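You operate a simulated robot arm through the tools that you are given. There is no shell and no other tool.

The job below is to be done with a simulated two-armed robot. You get a single attempt, and the scene is never put back.

Task
Wipe the smudge off the laptop lid, open it and switch it on.
Fine: use the cleaning pad and put it back. What is to be rubbed or washed off counts as gone when no trace of it is left.

The check looks at the end state, three seconds after you hand in, the way a careful person would. Anything else that was tipped, shoved, dropped, spilled or broken makes it a failure. Lids that push on must go on centred and level and be pressed home; caps that screw on are set level and turned clockwise until they are tight.

Robot
Two 7-joint arms with fingered hands on one trunk that stands fixed in place. Base frame: the origin is at the foot of the trunk, x ahead of it, y to its left, z up; the work surface is at about z = 740. Lengths are in mm, angles in rad, forces in N, time in s.
The left shoulder is at [20, 269, 1197], the right one opposite. Each reaches about 1298 mm from its shoulder. Payload 5 kg a hand.
The tool frame of a hand sits at the grasp point between the pads (the TCP): z along the fingers, y along the line on which they close. The tips reach 42 mm beyond it. The gripper opens to 208 mm; its body begins 119 mm behind the TCP. The gripper is a hand of 4 fingers: y runs from the thumb to the fingers, the wrist lies at [0, 0, -317] in the tool frame, and closing takes about 1.5 s.
Orientation is told as [roll, pitch, yaw] about the base's x, y, z axes, in that order, counted from this pose: with the fingers straight down and closing along the base's y, the tool's x points along the base's -x, its y along +y and its z along -z.

Tools
- The arms move only by the tool arm_command. It takes "left_increments", "right_increments" or both (then of equal length, played together; a hand with none holds still); each is a list of rows, each an object of numbers (a shift or turn left out is 0, a gripper value left out holds the last): "x", "y", "z": the shift along the tool's x, y, z in mm; "rx", "ry", "rz": the turn, a rotation vector about the tool's x, y, z in rad. In form: [{"x": .., "y": .., "z": .., "rx": .., "ry": .., "rz": ..}, ...]. A call has 1 to 20 rows; each row is the pose to reach, as a shift and turn from the pose commanded when the call began, along the tool's axes at that moment. "left_jaw" and "right_jaw" are, for a hand that has rows, the closure, from 0 (fully open) to 1 (shut), set as the call begins (left out, the last holds). Each row takes 0.2 s and may step no farther than 50 mm and 0.15 rad from the row before; otherwise, or with a gripper value out of range, the whole call is refused. A pose out of reach is approached as far as the arm can. The call stops where the force on the tool passes 90 N (or 10 N more than at its start, if that is more) or the arm is blocked; 0.2 s more then pass. The fingers move at their own pace (about 153 mm/s each) and stop on an object; they squeeze with about 28 N. The grip force told is the motor's: it shows also when the fingers shut on nothing. Time passes only in rows, and 0.2 s behind the last, so rows that repeat a pose let the fingers close. The reply holds the time, the measured pose of the TCP, the force on the tool along the base axes, the opening and the grip force, in the units named above and with some noise, with the torque about the TCP (base axes, N m) and any sound that the robot's microphone picked up, and new pictures: "views" is both (left out), scene, wrist or none (wrist: the cameras of the hands that moved).
- Cameras (640 x 400 px; columns grow to the right, rows downward): "scene" is now at [159.3, 3.9, 1479.1]; the picture's right is [0.14, -0.99, 0.00], its down [-0.51, -0.07, -0.86] and it looks along [0.85, 0.12, -0.51] (base axes); focal length 371 px, centre (320, 200). "left" rides on the left gripper at [-93, 1, -146] in its tool frame; the picture's right is [-0.02, -1.00, 0.00], its down [0.84, -0.01, -0.54] and it looks along [0.54, -0.01, 0.84] (tool axes); focal length 280 px, centre (320, 200). "right" rides on the right gripper at [93, 1, -146] in its tool frame; the picture's right is [-0.01, 1.00, 0.00], its down [-0.84, -0.01, -0.54] and it looks along [-0.54, -0.01, 0.84] (tool axes); focal length 280 px, centre (320, 200). There is no depth. A picture from a camera that has moved, and an enlarged one, comes with that camera's place and axes in the base frame and with its lens. The place of the scene camera against the robot may be out by one fixed shift of up to 18 mm in any direction.
- raise_lower(by): moves the trunk up (or, below 0, down) by that many mm; the arms and the scene camera ride with it, the base frame stays. It gives what a move gives, with no picture.
- move_fingers(finger1, finger2, finger3, thumb_bend, hand): sets how far each is bent, from 0 (flat) to 100 (curled in); at 30 the hand is open as for a grip, at 70 the pads meet at the TCP. One left out holds its place. A second passes; each finger stops where it meets its share of the squeeze, and holds until it gets a number again. A gripper value or a shape takes the hand back. It gives what a move gives, with no picture; readings hold the bend of each and the force on the fingers (four entries, about 0 where the hand has none), thumb and palm.
- hand_shape(shape, hand): the hand has 4 fingers and takes this shape, open, in about a second: jaw (thumb against the fingers, like two jaws); tri (thumb and two fingers); tip (a fingertip pinch); poke (one finger out to press); point (the index stretched); flat (the hand flat); cup (the hand cupped); fist (a fist). The gripper value then closes the fingers along that shape, each until it touches; the sizes above hold for jaw. It gives what a move gives, with no picture.
- head_to(pan, tilt): turns the head with the scene camera to pan (to the left, within 1.396 rad either way) and tilt (down, from -0.506 to 1.204), counted from straight ahead of the robot (the tilt from the chest, where the trunk bows). It gives what a move gives, and a new picture of the scene camera.
- inspect(camera, box): a new picture of the part [left, top, right, bottom] of that camera's present view, enlarged. The clock stands still meanwhile.
- hand_in(): hands the job in; it is judged then, once.

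Places have to be worked out from the pictures, the camera data and where the tool is seen. Open the grippers and draw the arms clear of the work before you hand the job in, unless the task says otherwise.

The tools are called after "Emit:" as name(argument=value, ...) on one line, values as JSON. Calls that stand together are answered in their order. arm_command: Moves the arms, as the interface text tells. Its arguments: {"type":"object","properties":{"left_increments":{"type":"array"},"left_jaw":{"type":"number"},"right_increments":{"type":"array"},"right_jaw":{"type":"number"},"views":{"type":"string","enum":["both","scene","wrist","none"]}},"required":[]} The other tools are called the same way: raise_lower (by) moves the trunk up or down; hand_shape (shape, hand) gives the hand a shape; move_fingers (finger1, finger2, finger3, thumb_bend, hand) moves the fingers one by one; head_to (pan, tilt) turns the head that bears the scene camera; inspect (camera, box) takes an enlarged picture of a part of a camera's view; hand_in () hands the job in.

At the start:

```text
time_s: 0.0
left_ee_pos: [687.8, 345.8, 1151.3]
left_ee_rot: [-0.001, 0.0, 0.022]
left_ft_force: [-0.3, 0.9, 0.1]
left_wrist_torque: [0.0, 0.01, 0.0]
left_finger_gap: 207.9
left_grip_force: 0.0
left_shape: jaw
left_bend: [30.0, 30.0, 30.0, 30.0]
left_finger forces: [0.0, 0.0, 0.0, 0.0, 0.1, 0.0]
right_ee_pos: [548.9, -158.1, 1258.0]
right_ee_rot: [0.001, -0.001, 0.022]
right_ft_force: [0.6, 0.2, -0.1]
right_wrist_torque: [-0.02, -0.02, 0.03]
right_finger_gap: 207.9
right_grip_force: 0.1
right_shape: jaw
right_bend: [30.0, 30.0, 30.0, 30.0]
right_finger forces: [0.1, 0.1, 0.1, 0.0, 0.0, 0.1]
trunk travel left (down, up): [-575.0, 46.0]
head pan, tilt (commanded): [0.138, 0.536]
```

scene: 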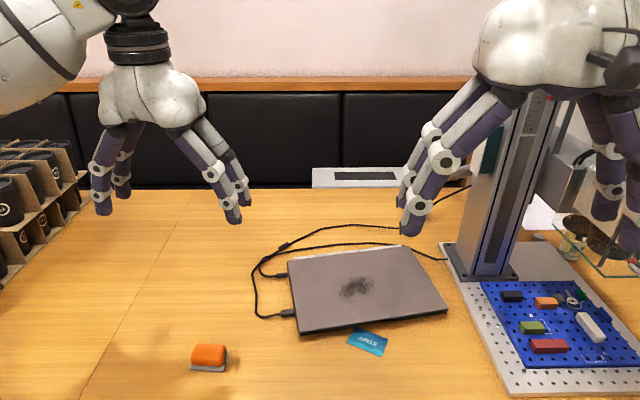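
right: 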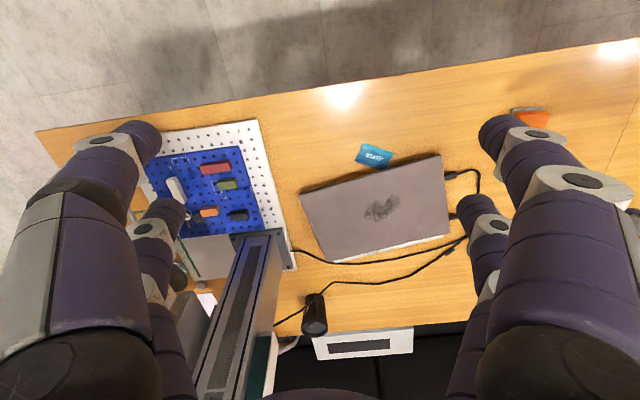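
left: 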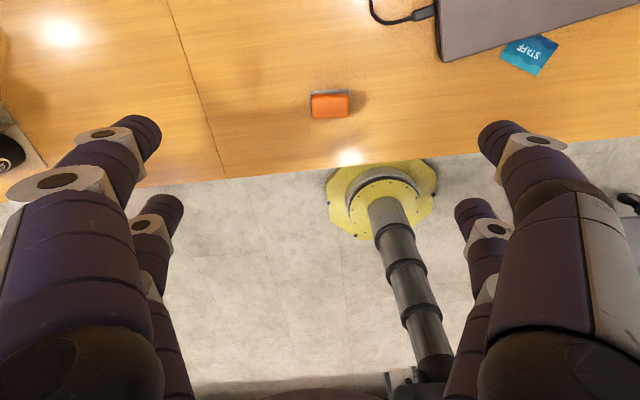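

I start by looking closely at the laptop, the orange pad and the surroundings in the scene picture.

Emit:
inspect(camera="scene", box=[240, 230, 460, 368])

Emit:
inspect(camera="scene", box=[160, 320, 260, 383])

Emit:
inspect(camera="right", box=[280, 80, 560, 255])

Emit:
inspect(camera="left", box=[260, 60, 420, 160])

```text
2.90 times, centred on (350, 299) of scene
camera zoom: at [159.3, 3.9, 1479.1], right [0.14, -0.99, 0.0], down [-0.51, -0.07, -0.86], along [0.85, 0.12, -0.51], focal length 1074 px, centre (233, -87)
```

zoom: 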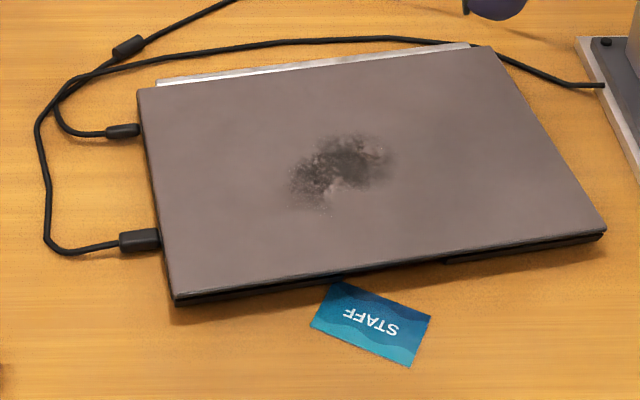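

```text
6.35 times, centred on (210, 352) of scene
camera zoom: at [159.3, 3.9, 1479.1], right [0.14, -0.99, 0.0], down [-0.51, -0.07, -0.86], along [0.85, 0.12, -0.51], focal length 2353 px, centre (1018, -762)
```

zoom: 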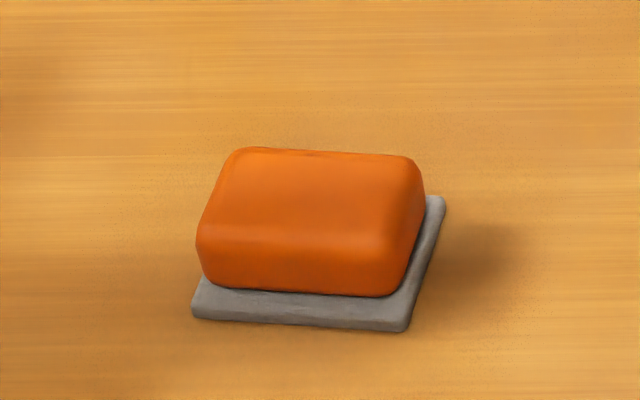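

```text
2.29 times, centred on (420, 168) of right
camera zoom: at [456.0, -160.7, 1402.2], right [-0.01, 1.0, 0.0], down [0.84, 0.01, 0.54], along [0.54, 0.0, -0.84], focal length 641 px, centre (91, 274)
```

zoom: 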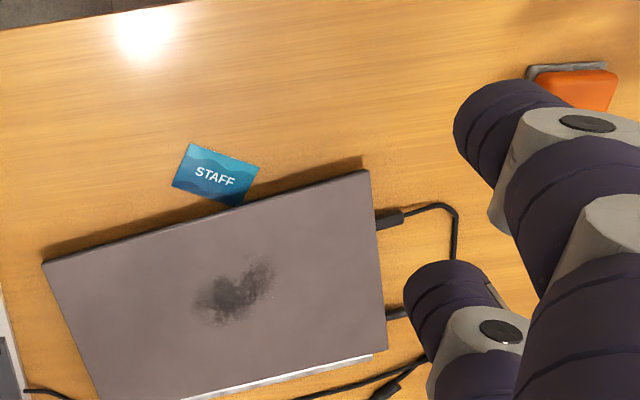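

```text
4.00 times, centred on (340, 110) of left
camera zoom: at [781.2, 351.7, 1296.8], right [0.04, -1.0, 0.0], down [-0.84, -0.03, 0.54], along [-0.54, -0.02, -0.84], focal length 1122 px, centre (240, 560)
```

zoom: 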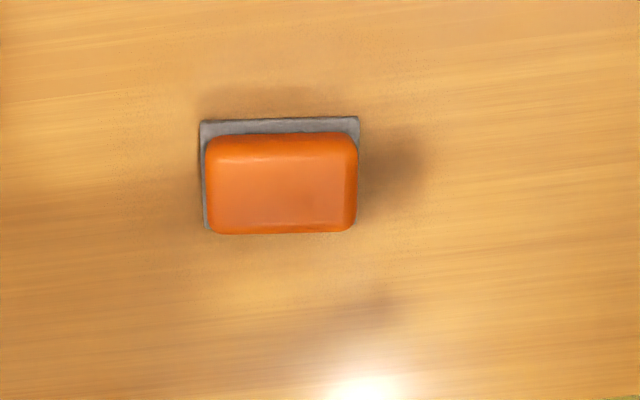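

The laptop lies rotated about 0.33 rad with its front edge towards me, the smudge is near [890, 15], and the cleaning pad is near [647, 328]. I bring the left hand down over the pad for a closer look.

Emit:
arm_command(left_increments=[{"x": 8, "y": -3.5, "z": 40}, {"x": 16, "y": -7, "z": 80}, {"x": 24, "y": -10.5, "z": 120}, {"x": 32, "y": -14, "z": 160}, {"x": 41, "y": -17, "z": 200}], views="both")

```text
time_s: 1.2
left_ee_pos: [646.5, 330.7, 951.3]
left_ee_rot: [0.0, 0.0, 0.025]
left_ft_force: [0.7, -0.8, 1.2]
left_wrist_torque: [-0.06, 0.06, -0.01]
left_finger_gap: 207.9
left_grip_force: 0.0
left_shape: jaw
left_bend: [30.0, 30.0, 30.0, 30.0]
left_finger forces: [0.1, 0.0, 0.0, 0.0, 0.0, 0.1]
right_ee_pos: [549.7, -157.3, 1257.4]
right_ee_rot: [0.001, -0.001, 0.022]
right_ft_force: [2.5, 0.5, 0.0]
right_wrist_torque: [-0.03, 0.1, 0.02]
right_finger_gap: 207.8
right_grip_force: 0.1
right_shape: jaw
right_bend: [30.0, 30.0, 30.0, 30.0]
right_finger forces: [0.1, 0.1, 0.1, 0.1, 0.0, 0.0]
trunk travel left (down, up): [-575.0, 46.0]
head pan, tilt (commanded): [0.138, 0.536]
camera scene: at [160.0, 4.3, 1479.0], right [0.14, -0.99, 0.0], down [-0.51, -0.07, -0.86], along [0.85, 0.12, -0.51], focal length 371 px, centre (320, 200)
camera left: at [741.1, 335.1, 1097.0], right [0.04, -1.0, 0.0], down [-0.84, -0.03, 0.54], along [-0.54, -0.02, -0.84], focal length 280 px, centre (320, 200)
```

scene: 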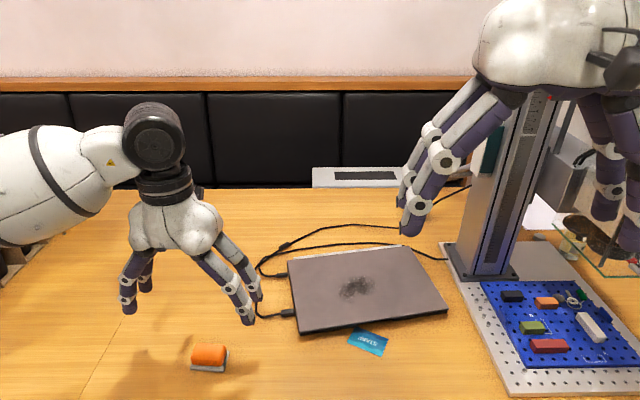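
left: 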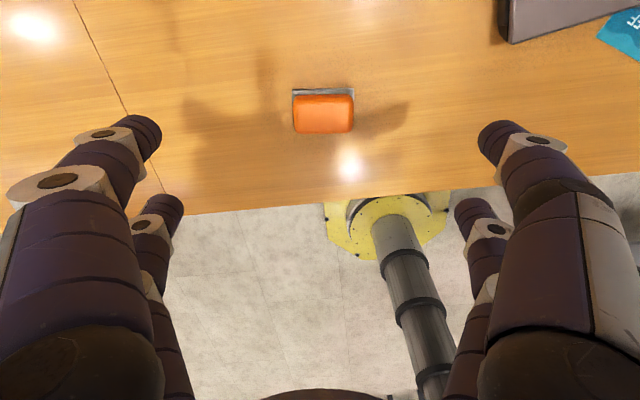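

The hand is above the pad; I enlarge the left view to measure the pad's edges.

Emit:
inspect(camera="left", box=[272, 70, 384, 140])

Emit:
inspect(camera="scene", box=[180, 330, 244, 370])

```text
5.71 times, centred on (328, 105) of left
camera zoom: at [741.1, 335.1, 1097.0], right [0.04, -1.0, 0.0], down [-0.84, -0.03, 0.54], along [-0.54, -0.02, -0.84], focal length 1602 px, centre (274, 743)
```

zoom: 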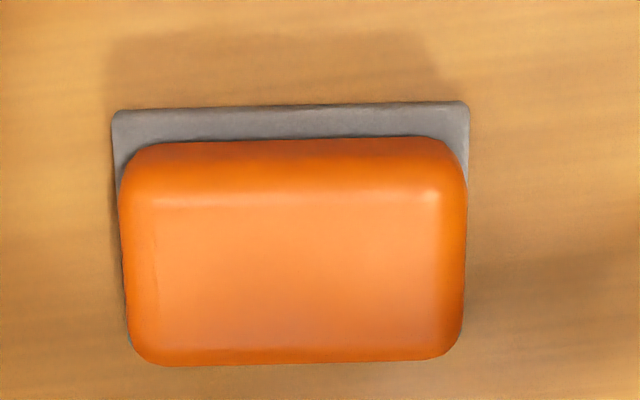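

```text
10.00 times, centred on (212, 350) of scene
camera zoom: at [160.0, 4.3, 1479.0], right [0.14, -0.99, 0.0], down [-0.51, -0.07, -0.86], along [0.85, 0.12, -0.51], focal length 3706 px, centre (1400, -1300)
```

zoom: 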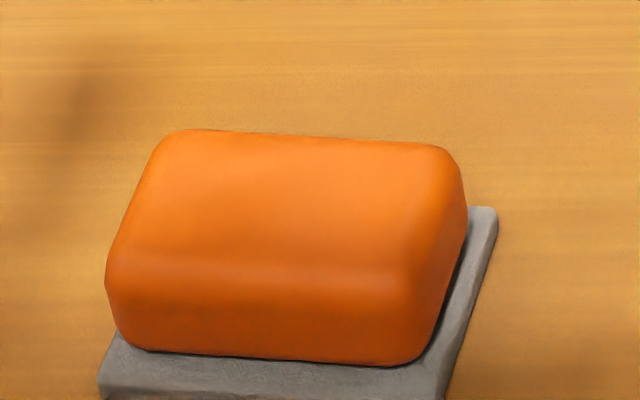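

The pad is about 74 x 50 mm, 32 mm tall, centred near [647, 326], turned about 0.07 rad. I half close the left hand in the air to learn how the tips move before going down.

Emit:
arm_command(left_increments=[{"x": 0}, {"x": 0}, {"x": 0}, {"x": 0}, {"x": 0}, {"x": 0}], left_jaw=0.6, views="both")

Emit:
inspect(camera="scene", box=[100, 180, 292, 300])

```text
time_s: 2.6
left_ee_pos: [646.0, 330.4, 951.6]
left_ee_rot: [0.0, -0.001, 0.023]
left_ft_force: [-0.7, 0.1, -0.5]
left_wrist_torque: [0.0, 0.02, 0.01]
left_finger_gap: 83.9
left_grip_force: 0.1
left_shape: jaw
left_bend: [73.0, 73.0, 73.0, 70.0]
left_finger forces: [0.1, 0.0, 0.0, 0.1, 0.0, 0.1]
right_ee_pos: [548.7, -158.2, 1258.5]
right_ee_rot: [0.001, 0.0, 0.023]
right_ft_force: [0.3, 0.7, -0.3]
right_wrist_torque: [0.01, 0.0, -0.02]
right_finger_gap: 208.0
right_grip_force: 0.0
right_shape: jaw
right_bend: [30.0, 30.0, 30.0, 30.0]
right_finger forces: [0.0, 0.0, 0.1, 0.0, 0.1, 0.0]
trunk travel left (down, up): [-575.0, 46.0]
head pan, tilt (commanded): [0.138, 0.536]
camera scene: at [159.4, 3.9, 1479.1], right [0.14, -0.99, 0.0], down [-0.51, -0.07, -0.86], along [0.85, 0.12, -0.51], focal length 371 px, centre (320, 200)
camera left: at [740.6, 334.3, 1097.2], right [0.04, -1.0, 0.0], down [-0.84, -0.03, 0.54], along [-0.54, -0.02, -0.84], focal length 280 px, centre (320, 200)
```

scene: 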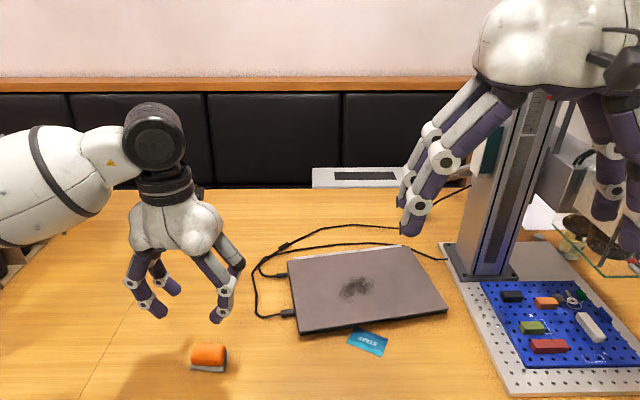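
left: 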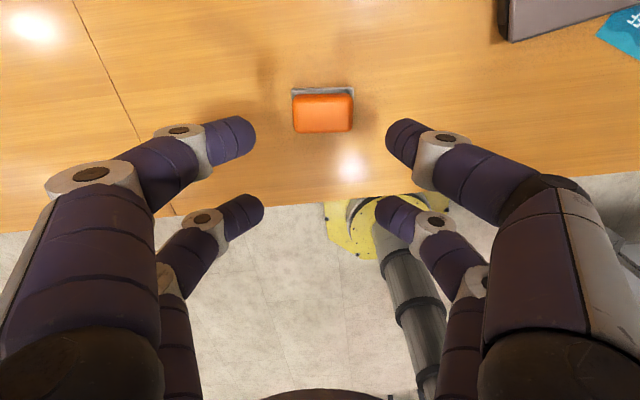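

```text
3.33 times, centred on (196, 240) of scene
camera zoom: at [159.4, 3.9, 1479.1], right [0.14, -0.99, 0.0], down [-0.51, -0.07, -0.86], along [0.85, 0.12, -0.51], focal length 1235 px, centre (733, 67)
```

zoom: 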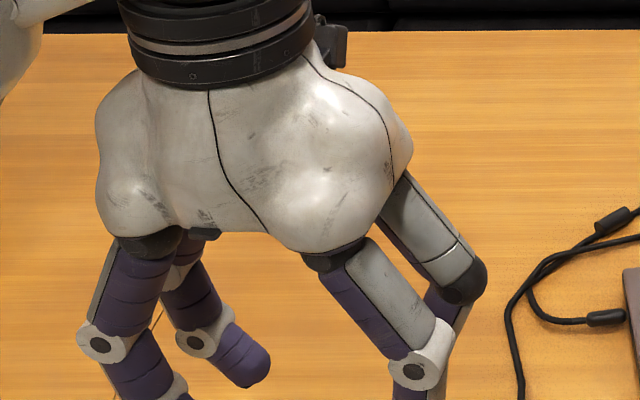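

The hand has two finger pairs about 52 mm apart along tool x, so gripping across the pad's short side with the fingers spread along its long side suits better. I turn the left hand by about -1.52 rad to be aligned with the pad, still above it.

Emit:
arm_command(left_increments=[{"rz": 0.1385, "z": 5}, {"rz": 0.277, "z": 10}, {"rz": 0.4155, "z": 15}, {"rz": 0.554, "z": 20}, {"rz": 0.6925, "z": 25}, {"rz": 0.831, "z": 30}, {"rz": 0.9695, "z": 35}, {"rz": 1.108, "z": 40}, {"rz": 1.2465, "z": 45}, {"rz": 1.385, "z": 50}, {"rz": 1.523, "x": -1.3, "y": -4.4, "z": 60}, {"rz": 1.523, "x": -1.3, "y": -4.4, "z": 60}], views="both")

```text
time_s: 5.2
left_ee_pos: [647.4, 323.8, 891.7]
left_ee_rot: [0.0, -0.001, -1.502]
left_ft_force: [0.6, -1.5, -0.2]
left_wrist_torque: [0.02, 0.02, 0.0]
left_finger_gap: 83.7
left_grip_force: 0.1
left_shape: jaw
left_bend: [73.0, 73.0, 73.0, 70.0]
left_finger forces: [0.1, 0.1, 0.0, 0.0, 0.0, 0.0]
right_ee_pos: [549.6, -158.1, 1258.0]
right_ee_rot: [0.001, 0.0, 0.021]
right_ft_force: [-0.7, -0.2, 0.4]
right_wrist_torque: [0.02, -0.04, 0.0]
right_finger_gap: 207.7
right_grip_force: 0.1
right_shape: jaw
right_bend: [30.0, 30.0, 30.0, 30.0]
right_finger forces: [0.1, 0.0, 0.0, 0.0, 0.1, 0.0]
trunk travel left (down, up): [-575.0, 46.0]
head pan, tilt (commanded): [0.138, 0.536]
camera scene: at [159.3, 3.9, 1479.1], right [0.14, -0.99, 0.0], down [-0.51, -0.07, -0.86], along [0.85, 0.12, -0.51], focal length 371 px, centre (320, 200)
camera left: at [656.2, 232.1, 1037.3], right [-1.0, -0.08, 0.0], down [-0.07, 0.84, 0.54], along [-0.05, 0.54, -0.84], focal length 280 px, centre (320, 200)
```

scene: 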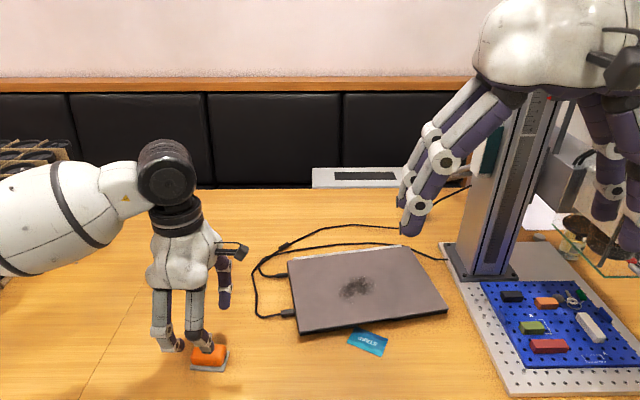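
left: 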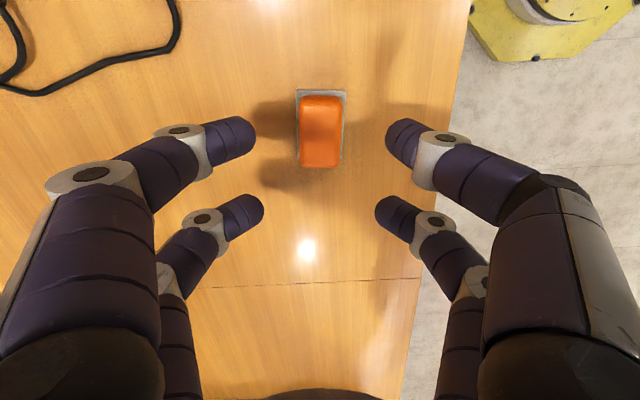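

The hand is turned and the pad lies between the finger pairs; I enlarge the view to refine the pad position.

Emit:
inspect(camera="left", box=[264, 80, 376, 180])

```text
4.00 times, centred on (320, 130) of left
camera zoom: at [656.2, 232.1, 1037.3], right [-1.0, -0.08, 0.0], down [-0.07, 0.84, 0.54], along [-0.05, 0.54, -0.84], focal length 1122 px, centre (320, 480)
```

zoom: 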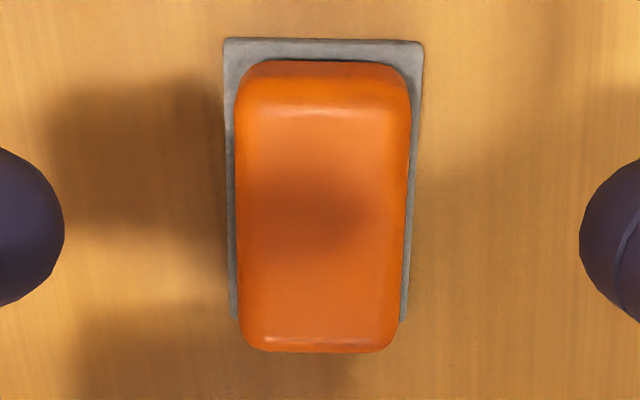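

Pad centre refined to about [647, 327]. I descend to just above the grasp height (TCP z about 797) and look again.

Emit:
arm_command(left_increments=[{"x": 3.5, "z": 25}, {"x": 3.5, "z": 50}, {"x": 3.5, "z": 75}, {"x": 3.5, "z": 95}], views="both")

Emit:
inspect(camera="scene", box=[140, 300, 268, 380])

```text
time_s: 6.2
left_ee_pos: [647.8, 327.4, 795.3]
left_ee_rot: [0.001, 0.0, -1.5]
left_ft_force: [0.5, -0.7, 0.6]
left_wrist_torque: [-0.05, 0.05, 0.04]
left_finger_gap: 83.2
left_grip_force: 0.0
left_shape: jaw
left_bend: [73.0, 73.0, 73.0, 70.0]
left_finger forces: [0.0, 0.0, 0.0, 0.0, 0.0, 0.0]
right_ee_pos: [548.8, -158.3, 1257.6]
right_ee_rot: [-0.001, 0.001, 0.022]
right_ft_force: [-0.1, 0.0, 0.0]
right_wrist_torque: [-0.01, 0.0, 0.02]
right_finger_gap: 208.1
right_grip_force: 0.0
right_shape: jaw
right_bend: [30.0, 30.0, 30.0, 30.0]
right_finger forces: [0.0, 0.0, 0.1, 0.1, 0.1, 0.1]
trunk travel left (down, up): [-575.0, 46.0]
head pan, tilt (commanded): [0.138, 0.536]
camera scene: at [159.5, 4.0, 1479.1], right [0.14, -0.99, 0.0], down [-0.51, -0.07, -0.86], along [0.85, 0.12, -0.51], focal length 371 px, centre (320, 200)
camera left: at [657.2, 236.1, 940.8], right [-1.0, -0.09, 0.0], down [-0.07, 0.84, 0.54], along [-0.05, 0.54, -0.84], focal length 280 px, centre (320, 200)
```

scene: 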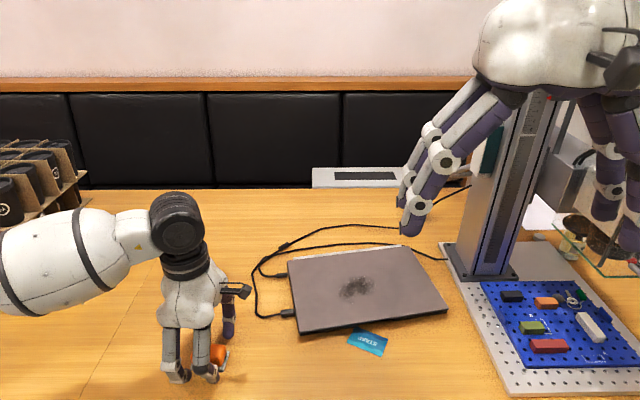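
left: 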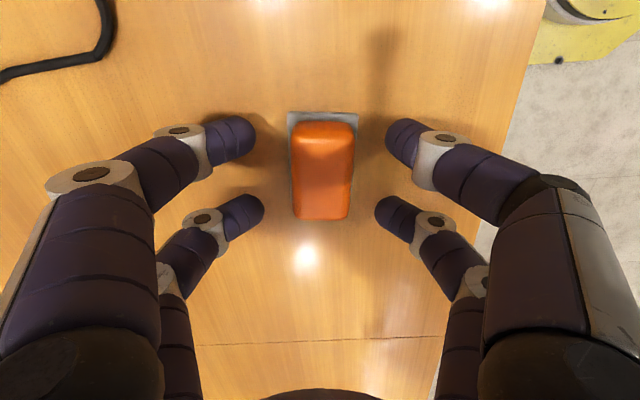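

```text
5.00 times, centred on (204, 340) of scene
camera zoom: at [159.5, 4.0, 1479.1], right [0.14, -0.99, 0.0], down [-0.51, -0.07, -0.86], along [0.85, 0.12, -0.51], focal length 1853 px, centre (900, -500)
```

zoom: 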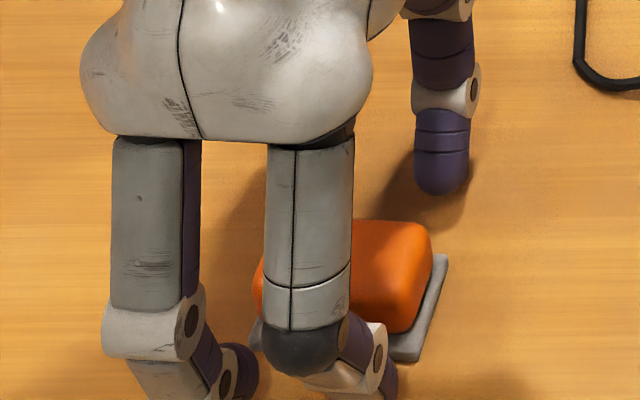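

Fingers straddle the pad without touching. I lower to TCP z about 778 and close the hand on the orange block.

Emit:
arm_command(left_increments=[{"z": 9, "x": 0.3}, {"z": 17, "x": 0.3}], views="none")

Emit:
arm_command(left_increments=[{"z": 0}, {"z": 0}, {"z": 0}, {"z": 0}, {"z": 0}, {"z": 0}], left_jaw=0.8, views="both")

Emit:
inspect(camera="left", box=[208, 90, 432, 230])

```text
time_s: 6.8
left_ee_pos: [646.9, 328.2, 783.6]
left_ee_rot: [0.004, -0.003, -1.501]
left_ft_force: [-1.3, 3.9, 31.0]
left_wrist_torque: [0.5, 0.3, -0.11]
left_finger_gap: 84.2
left_grip_force: 0.1
left_shape: jaw
left_bend: [74.0, 74.0, 74.0, 70.0]
left_finger forces: [6.7, 7.2, 13.8, 0.1, 3.4, 0.0]
right_ee_pos: [546.8, -158.9, 1259.6]
right_ee_rot: [0.003, -0.001, 0.021]
right_ft_force: [-0.2, 0.2, -0.4]
right_wrist_torque: [0.0, -0.01, 0.0]
right_finger_gap: 207.7
right_grip_force: 0.0
right_shape: jaw
right_bend: [30.0, 30.0, 30.0, 30.0]
right_finger forces: [0.1, 0.0, 0.0, 0.0, 0.0, 0.1]
trunk travel left (down, up): [-575.0, 46.0]
head pan, tilt (commanded): [0.138, 0.536]
```

```text
time_s: 8.2
left_ee_pos: [646.3, 327.4, 782.0]
left_ee_rot: [0.003, 0.0, -1.501]
left_ft_force: [-13.0, -3.2, 45.3]
left_wrist_torque: [-0.53, 1.44, -0.2]
left_finger_gap: 48.5
left_grip_force: 28.3
left_shape: jaw
left_bend: [75.0, 75.0, 75.0, 71.0]
left_finger forces: [16.9, 17.9, 26.0, 0.0, 40.6, 0.1]
right_ee_pos: [546.4, -160.4, 1258.7]
right_ee_rot: [0.0, -0.001, 0.02]
right_ft_force: [0.2, -0.3, 0.2]
right_wrist_torque: [0.02, -0.01, -0.02]
right_finger_gap: 207.6
right_grip_force: 0.1
right_shape: jaw
right_bend: [30.0, 30.0, 30.0, 30.0]
right_finger forces: [0.0, 0.1, 0.1, 0.1, 0.0, 0.1]
trunk travel left (down, up): [-575.0, 46.0]
head pan, tilt (commanded): [0.138, 0.536]
camera scene: at [156.8, 2.8, 1479.6], right [0.14, -0.99, 0.0], down [-0.5, -0.07, -0.86], along [0.85, 0.12, -0.51], focal length 371 px, centre (320, 200)
camera left: at [654.5, 234.9, 926.8], right [-1.0, -0.09, 0.0], down [-0.07, 0.84, 0.54], along [-0.04, 0.54, -0.84], focal length 280 px, centre (320, 200)
```

scene: 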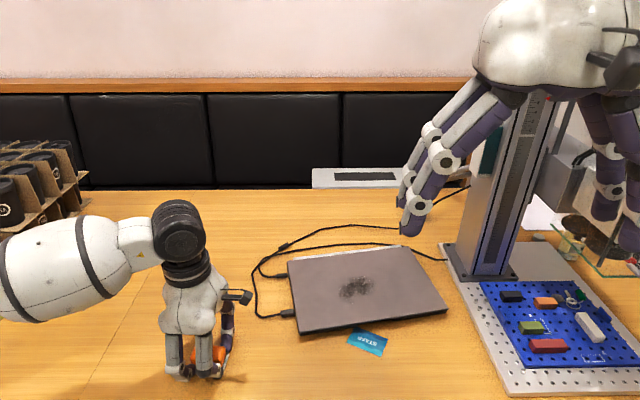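
left: 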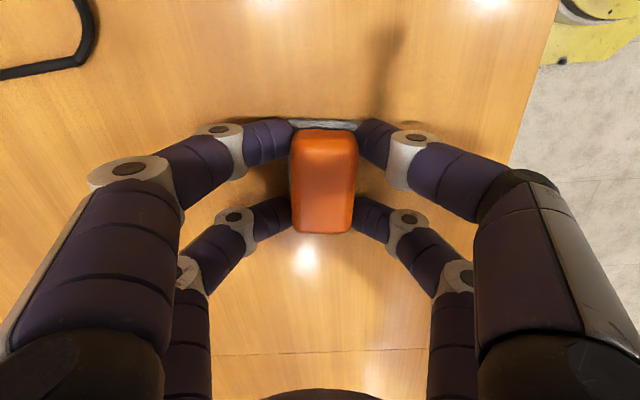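

```text
2.86 times, centred on (320, 160) of left
camera zoom: at [654.5, 234.9, 926.8], right [-1.0, -0.09, 0.0], down [-0.07, 0.84, 0.54], along [-0.04, 0.54, -0.84], focal length 801 px, centre (320, 314)
```

zoom: 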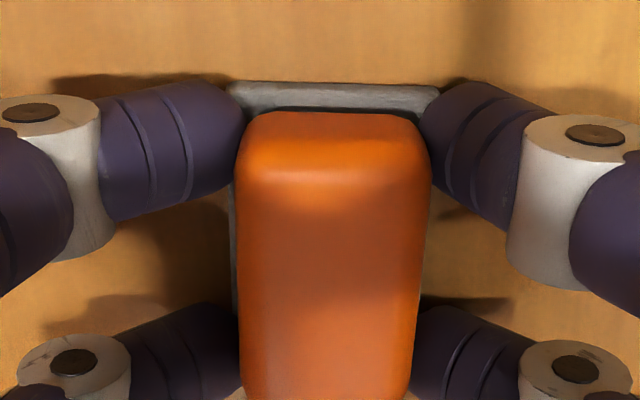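

The tips reached the table at TCP z 783 and the gap of 48.5 mm equals the grey base's width, so I am gripping too low. I open a little, rise to about z 793 and grip the orange block itself.

Emit:
arm_command(left_increments=[{"z": 0}, {"z": 0}, {"z": -3}, {"z": -8}, {"z": -14}, {"z": -14}], left_jaw=0.6, views="wrist")

Emit:
inspect(camera="left", box=[240, 90, 400, 230])

```text
time_s: 9.6
left_ee_pos: [647.1, 329.0, 792.9]
left_ee_rot: [-0.002, -0.002, -1.5]
left_ft_force: [0.1, 0.0, 0.4]
left_wrist_torque: [-0.02, -0.01, 0.02]
left_finger_gap: 82.5
left_grip_force: 0.1
left_shape: jaw
left_bend: [73.0, 73.0, 73.0, 70.0]
left_finger forces: [0.0, 0.0, 0.0, 0.1, 0.0, 0.0]
right_ee_pos: [549.7, -158.5, 1257.9]
right_ee_rot: [0.0, -0.001, 0.02]
right_ft_force: [0.7, 0.1, -0.4]
right_wrist_torque: [-0.04, 0.07, -0.02]
right_finger_gap: 208.0
right_grip_force: 0.0
right_shape: jaw
right_bend: [30.0, 30.0, 30.0, 30.0]
right_finger forces: [0.0, 0.1, 0.0, 0.0, 0.1, 0.0]
trunk travel left (down, up): [-575.0, 46.0]
head pan, tilt (commanded): [0.138, 0.536]
camera left: at [656.1, 237.0, 938.0], right [-1.0, -0.09, 0.0], down [-0.07, 0.84, 0.54], along [-0.05, 0.54, -0.84], focal length 280 px, centre (320, 200)
```

left: 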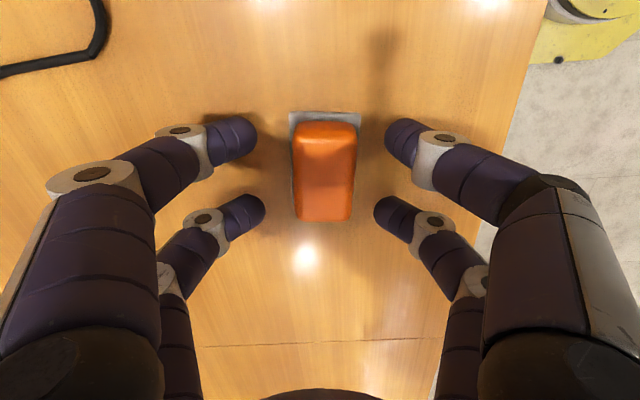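

```text
2.86 times, centred on (320, 160) of left
camera zoom: at [656.1, 237.0, 938.0], right [-1.0, -0.09, 0.0], down [-0.07, 0.84, 0.54], along [-0.05, 0.54, -0.84], focal length 801 px, centre (320, 314)
```

zoom: 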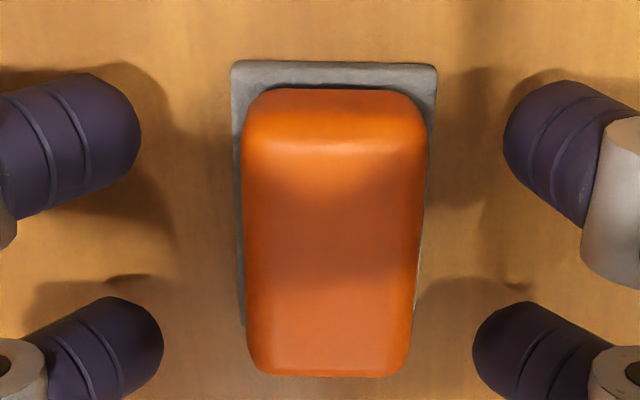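

The pad hardly moved. Now I close on the orange block at this height.

Emit:
arm_command(left_increments=[{"x": -2}, {"x": -2}, {"x": -2}, {"x": -2}, {"x": -2}, {"x": -2}], left_jaw=0.85, views="wrist")

Emit:
inspect(camera="left", box=[240, 90, 400, 230])

Emit:
inspect(camera="scene", box=[140, 310, 268, 390])

```text
time_s: 11.0
left_ee_pos: [646.1, 326.8, 793.7]
left_ee_rot: [0.0, 0.0, -1.499]
left_ft_force: [0.1, 0.4, 0.3]
left_wrist_torque: [0.02, 0.03, 0.01]
left_finger_gap: 35.9
left_grip_force: 28.2
left_shape: jaw
left_bend: [73.0, 73.0, 73.0, 70.0]
left_finger forces: [25.0, 25.1, 24.8, 0.1, 25.4, 0.0]
right_ee_pos: [550.1, -158.5, 1258.3]
right_ee_rot: [-0.001, 0.0, 0.021]
right_ft_force: [-0.3, 0.5, -0.1]
right_wrist_torque: [-0.01, -0.02, 0.01]
right_finger_gap: 207.7
right_grip_force: 0.0
right_shape: jaw
right_bend: [30.0, 30.0, 30.0, 30.0]
right_finger forces: [0.1, 0.0, 0.0, 0.0, 0.0, 0.0]
trunk travel left (down, up): [-575.0, 46.0]
head pan, tilt (commanded): [0.138, 0.536]
camera left: at [656.2, 234.4, 938.8], right [-1.0, -0.09, 0.0], down [-0.07, 0.84, 0.54], along [-0.05, 0.54, -0.84], focal length 280 px, centre (320, 200)
```

left: 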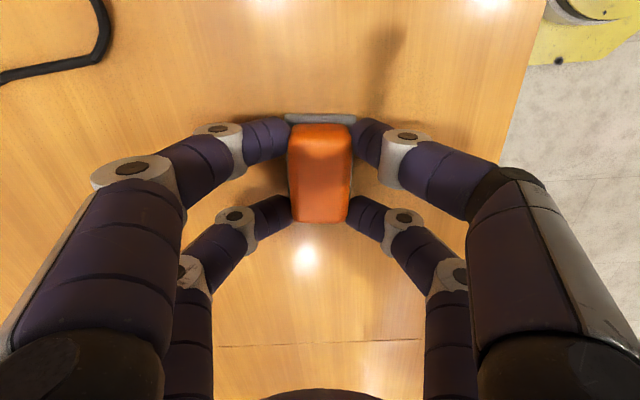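

```text
2.86 times, centred on (320, 160) of left
camera zoom: at [656.2, 234.4, 938.8], right [-1.0, -0.09, 0.0], down [-0.07, 0.84, 0.54], along [-0.05, 0.54, -0.84], focal length 801 px, centre (320, 314)
```

zoom: 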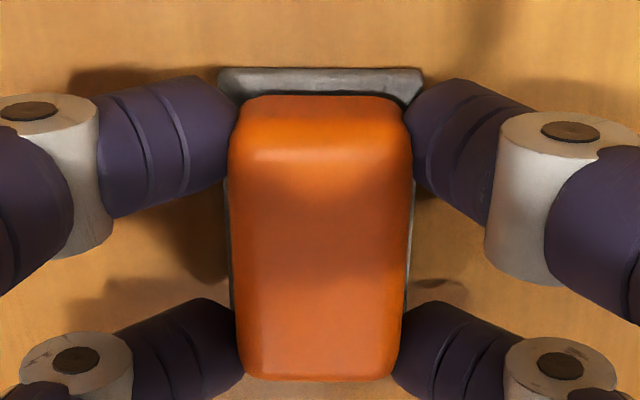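

```text
5.00 times, centred on (204, 350) of scene
camera zoom: at [159.4, 3.9, 1479.1], right [0.14, -0.99, 0.0], down [-0.51, -0.07, -0.86], along [0.85, 0.12, -0.51], focal length 1853 px, centre (900, -550)
```

zoom: 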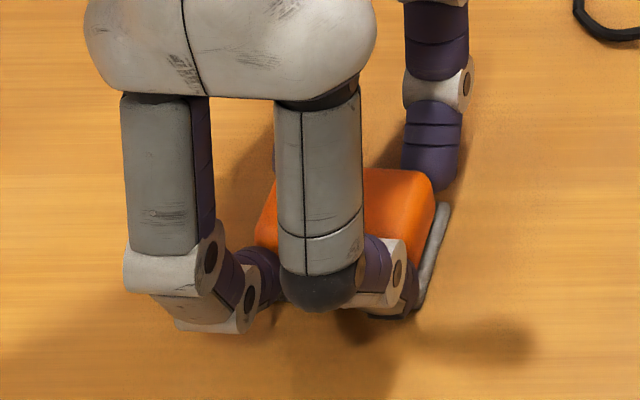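

All four fingers press evenly on the orange block (25 N each, gap 36 mm). I lift 50 mm and check that the grey base comes along.

Emit:
arm_command(left_increments=[{"z": -15}, {"z": -30}, {"z": -50}, {"z": -50}], views="both")

Emit:
inspect(camera="scene", box=[140, 290, 268, 370])

Emit:
inspect(camera="left", box=[240, 90, 400, 230])

```text
time_s: 12.0
left_ee_pos: [647.2, 328.0, 844.3]
left_ee_rot: [-0.001, 0.0, -1.501]
left_ft_force: [-0.5, -0.5, -0.9]
left_wrist_torque: [-0.02, 0.02, 0.0]
left_finger_gap: 35.8
left_grip_force: 28.1
left_shape: jaw
left_bend: [73.0, 73.0, 73.0, 70.0]
left_finger forces: [25.1, 25.1, 24.9, 0.1, 25.4, 0.1]
right_ee_pos: [548.9, -157.8, 1257.9]
right_ee_rot: [0.0, 0.001, 0.021]
right_ft_force: [-0.1, 0.2, -0.1]
right_wrist_torque: [-0.03, -0.02, -0.02]
right_finger_gap: 207.9
right_grip_force: 0.2
right_shape: jaw
right_bend: [30.0, 30.0, 30.0, 30.0]
right_finger forces: [0.1, 0.0, 0.0, 0.0, 0.0, 0.0]
trunk travel left (down, up): [-575.0, 46.0]
head pan, tilt (commanded): [0.138, 0.536]
camera scene: at [159.5, 4.1, 1479.0], right [0.14, -0.99, 0.0], down [-0.51, -0.07, -0.86], along [0.85, 0.12, -0.51], focal length 371 px, centre (320, 200)
camera left: at [656.6, 235.0, 989.1], right [-1.0, -0.09, 0.0], down [-0.07, 0.84, 0.54], along [-0.05, 0.54, -0.84], focal length 280 px, centre (320, 200)
```

scene: 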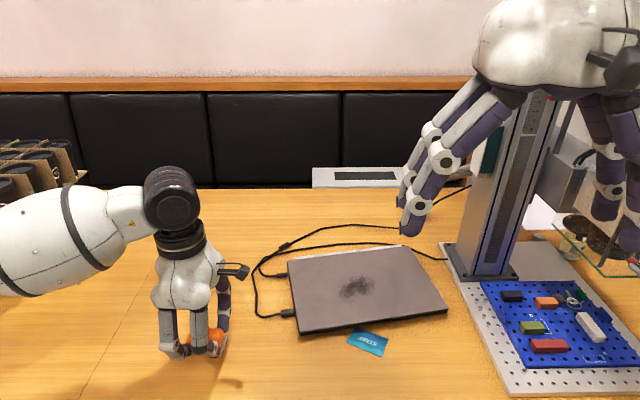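
left: 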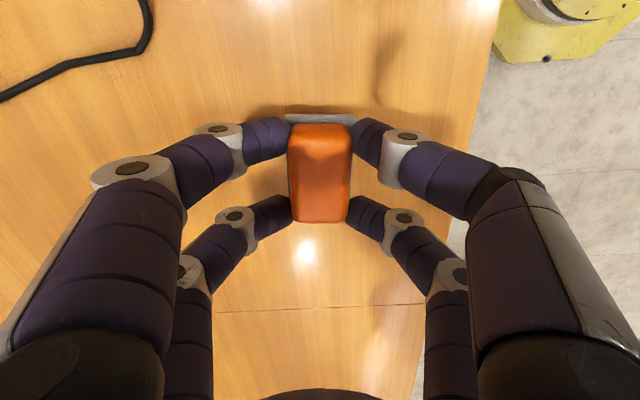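

```text
5.00 times, centred on (204, 330) of scene
camera zoom: at [159.5, 4.1, 1479.0], right [0.14, -0.99, 0.0], down [-0.51, -0.07, -0.86], along [0.85, 0.12, -0.51], focal length 1853 px, centre (900, -450)
```

zoom: 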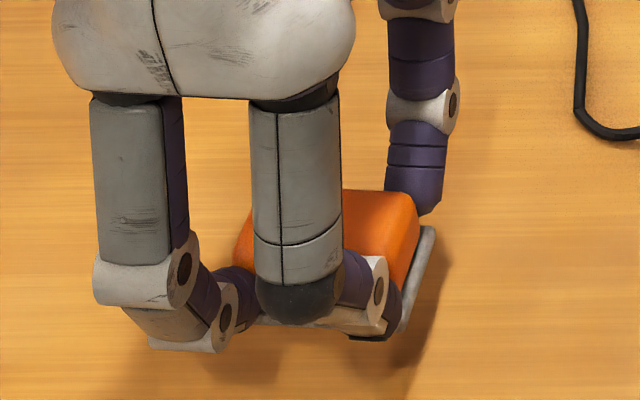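

```text
2.86 times, centred on (320, 160) of left
camera zoom: at [656.6, 235.0, 989.1], right [-1.0, -0.09, 0.0], down [-0.07, 0.84, 0.54], along [-0.05, 0.54, -0.84], focal length 801 px, centre (320, 314)
```

zoom: 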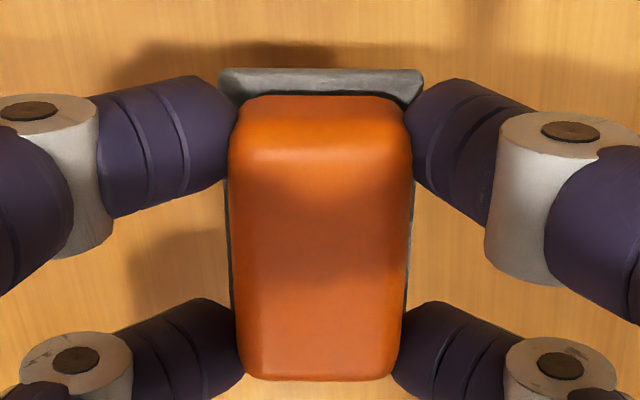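

The whole pad lifts, its felt underside being about 53.5 mm below the TCP. I carry it over the laptop at a safe height, so the left wrist camera can see the lid, and move the right hand a bit outward.

Emit:
arm_command(left_increments=[{"x": -20, "y": 16, "z": -20}, {"x": -60, "y": 49, "z": -36}, {"x": -97, "y": 80, "z": -36}, {"x": -134, "y": 110, "z": -36}, {"x": -171, "y": 140, "z": -36}, {"x": -208, "y": 171, "z": -36}, {"x": -246, "y": 202, "z": -36}, {"x": -284, "y": 233, "z": -36}, {"x": -284, "y": 233, "z": -36}], right_increments=[{"y": -12}, {"y": -24}, {"y": -36}, {"y": -48}, {"y": -60}, {"y": -72}, {"y": -84}, {"y": -100}, {"y": -100}], views="both")

```text
refused: row 2 steps farther than a row can; nothing moved
```

One row was too long; I split the path finer.

Emit:
arm_command(left_increments=[{"x": -20, "y": 16, "z": -20}, {"x": -52, "y": 43, "z": -36}, {"x": -85, "y": 70, "z": -36}, {"x": -118, "y": 97, "z": -36}, {"x": -151, "y": 124, "z": -36}, {"x": -184, "y": 151, "z": -36}, {"x": -217, "y": 178, "z": -36}, {"x": -250, "y": 205, "z": -36}, {"x": -284, "y": 233, "z": -36}, {"x": -284, "y": 233, "z": -36}], right_increments=[{"y": -12}, {"y": -24}, {"y": -36}, {"y": -48}, {"y": -60}, {"y": -72}, {"y": -84}, {"y": -92}, {"y": -100}, {"y": -100}], views="both")

```text
time_s: 14.2
left_ee_pos: [901.3, 60.4, 880.4]
left_ee_rot: [0.0, -0.002, -1.498]
left_ft_force: [0.0, 1.8, -0.5]
left_wrist_torque: [-0.21, 0.03, -0.03]
left_finger_gap: 35.9
left_grip_force: 28.0
left_shape: jaw
left_bend: [73.0, 73.0, 73.0, 70.0]
left_finger forces: [25.3, 25.2, 25.1, 0.1, 25.5, 0.0]
right_ee_pos: [552.4, -255.4, 1257.9]
right_ee_rot: [0.0, 0.0, 0.022]
right_ft_force: [0.1, 1.4, -0.5]
right_wrist_torque: [-0.14, 0.0, -0.01]
right_finger_gap: 207.6
right_grip_force: 0.1
right_shape: jaw
right_bend: [30.0, 30.0, 30.0, 30.0]
right_finger forces: [0.1, 0.0, 0.0, 0.0, 0.0, 0.0]
trunk travel left (down, up): [-575.0, 46.0]
head pan, tilt (commanded): [0.138, 0.536]
camera scene: at [159.6, 5.3, 1479.1], right [0.14, -0.99, 0.0], down [-0.51, -0.07, -0.86], along [0.85, 0.12, -0.51], focal length 371 px, centre (320, 200)
camera right: at [459.5, -259.3, 1401.6], right [-0.01, 1.0, 0.0], down [0.84, 0.01, 0.54], along [0.54, 0.0, -0.84], focal length 280 px, centre (320, 200)
camera left: at [910.9, -31.1, 1025.2], right [-1.0, -0.09, 0.0], down [-0.07, 0.84, 0.54], along [-0.05, 0.54, -0.84], focal length 280 px, centre (320, 200)
```

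scene: 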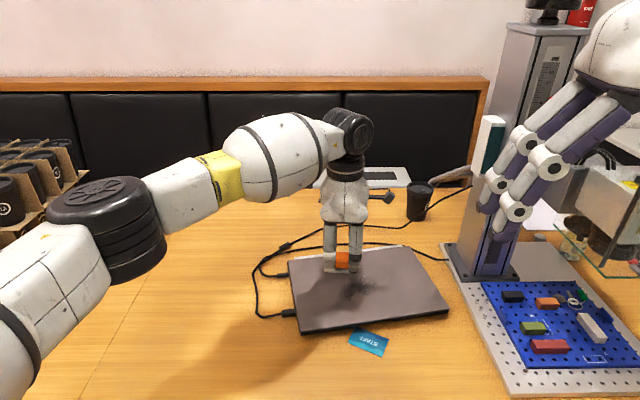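
right: 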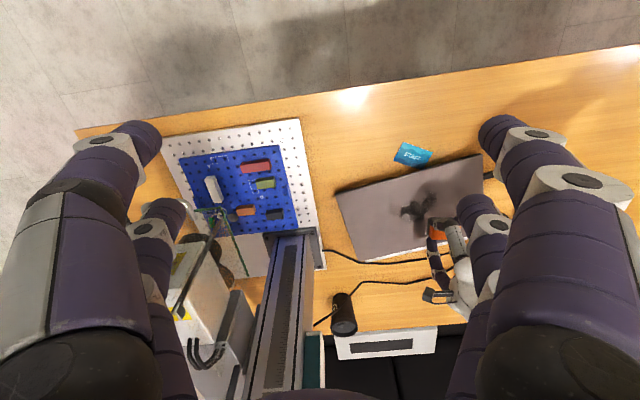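
left: 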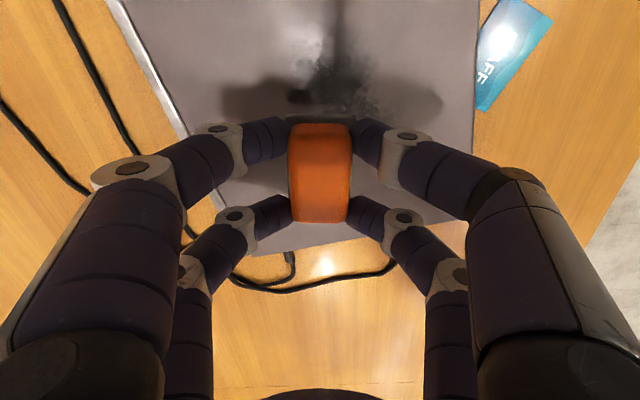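

I enlarge the lid region in the left view to locate the smudge relative to the pad.

Emit:
inspect(camera="left", box=[200, 0, 480, 175])

Emit:
inspect(camera="scene", box=[280, 230, 456, 340])

Emit:
inspect(camera="right", box=[330, 140, 500, 270])

```text
2.29 times, centred on (340, 88) of left
camera zoom: at [910.9, -31.1, 1025.2], right [-1.0, -0.09, 0.0], down [-0.07, 0.84, 0.54], along [-0.05, 0.54, -0.84], focal length 641 px, centre (274, 457)
```

zoom: 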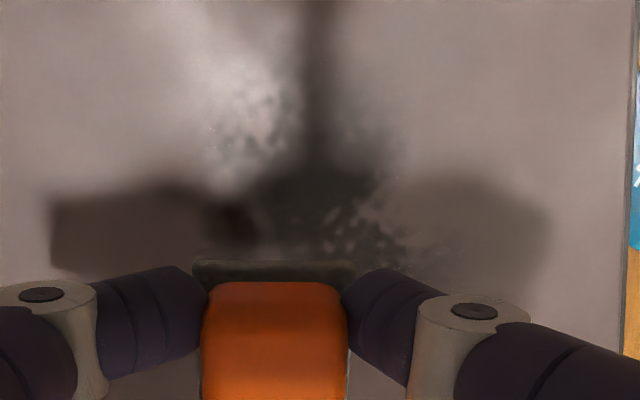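

```text
3.64 times, centred on (368, 285) of scene
camera zoom: at [159.6, 5.3, 1479.1], right [0.14, -0.99, 0.0], down [-0.51, -0.07, -0.86], along [0.85, 0.12, -0.51], focal length 1348 px, centre (146, -109)
```

zoom: 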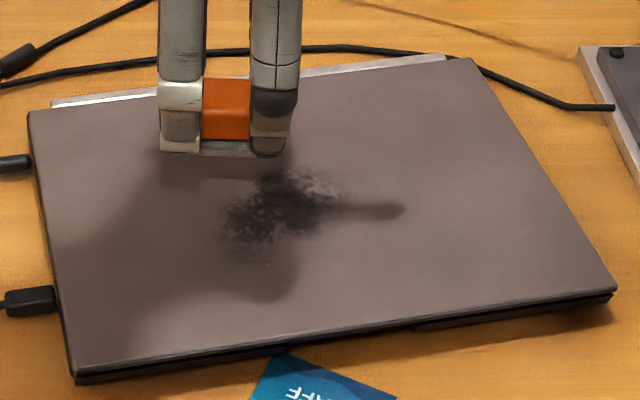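

```text
3.08 times, centred on (415, 205) of right
camera zoom: at [459.5, -259.3, 1401.6], right [-0.01, 1.0, 0.0], down [0.84, 0.01, 0.54], along [0.54, 0.0, -0.84], focal length 863 px, centre (28, 185)
```

zoom: 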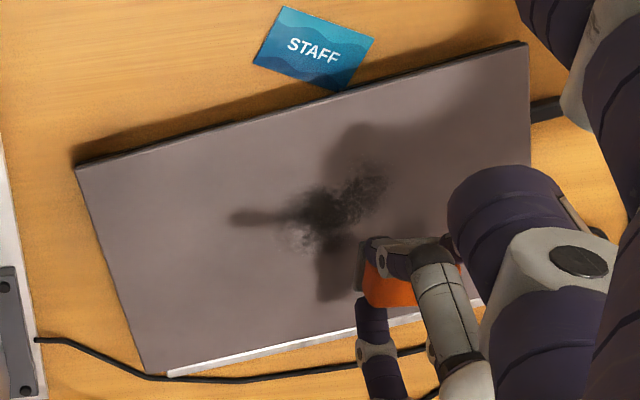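

The smudge spans roughly from [847, 51] to [934, -21]. I move the pad over its centre and come down to just above the lid.

Emit:
arm_command(left_increments=[{"x": -24, "y": -6, "z": 15}, {"x": -48.7, "y": -11.9, "z": 35}, {"x": -48.7, "y": -11.9, "z": 50}, {"x": -48.7, "y": -11.9, "z": 55}, {"x": -48.7, "y": -11.9, "z": 55}], views="both")

Emit:
inspect(camera="scene", box=[280, 230, 456, 340])

```text
time_s: 15.4
left_ee_pos: [890.8, 10.4, 825.5]
left_ee_rot: [0.001, -0.002, -1.499]
left_ft_force: [0.8, 0.6, 7.4]
left_wrist_torque: [-0.1, -0.01, 0.02]
left_finger_gap: 35.9
left_grip_force: 27.9
left_shape: jaw
left_bend: [73.0, 73.0, 73.0, 70.0]
left_finger forces: [26.5, 26.0, 25.1, 0.0, 26.3, 0.0]
right_ee_pos: [552.1, -258.0, 1257.6]
right_ee_rot: [0.001, -0.001, 0.023]
right_ft_force: [-0.2, -0.1, -0.1]
right_wrist_torque: [0.0, 0.02, -0.02]
right_finger_gap: 207.9
right_grip_force: 0.0
right_shape: jaw
right_bend: [30.0, 30.0, 30.0, 30.0]
right_finger forces: [0.0, 0.0, 0.1, 0.1, 0.0, 0.0]
trunk travel left (down, up): [-575.0, 46.0]
head pan, tilt (commanded): [0.138, 0.536]
camera scene: at [158.9, 4.0, 1479.2], right [0.14, -0.99, 0.0], down [-0.51, -0.07, -0.86], along [0.85, 0.12, -0.51], focal length 371 px, centre (320, 200)
camera left: at [900.6, -82.1, 970.9], right [-1.0, -0.09, 0.0], down [-0.07, 0.84, 0.54], along [-0.05, 0.54, -0.84], focal length 280 px, centre (320, 200)
```

scene: 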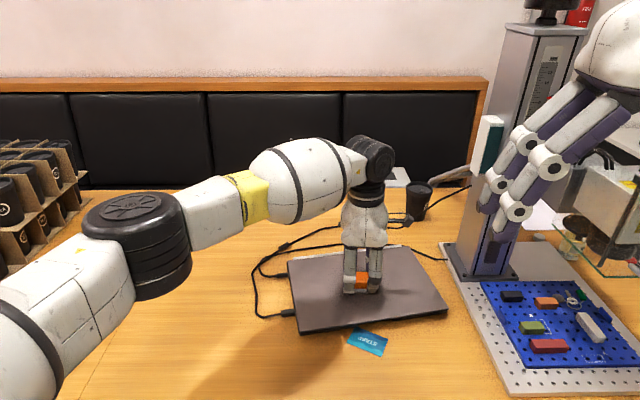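
left: 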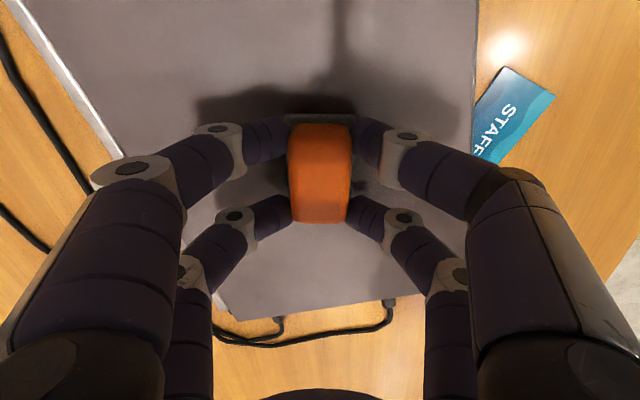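

```text
3.64 times, centred on (368, 285) of scene
camera zoom: at [158.9, 4.0, 1479.2], right [0.14, -0.99, 0.0], down [-0.51, -0.07, -0.86], along [0.85, 0.12, -0.51], focal length 1348 px, centre (146, -109)
```

zoom: 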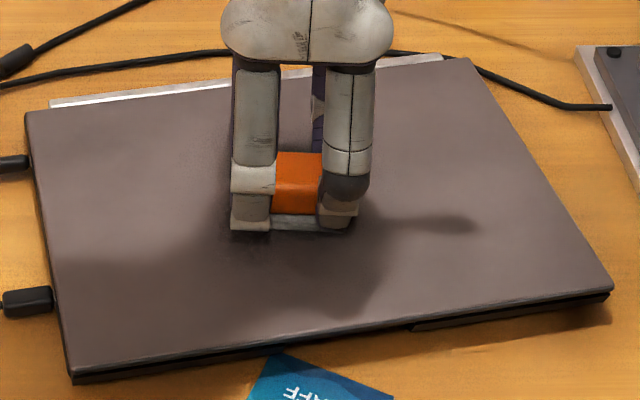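

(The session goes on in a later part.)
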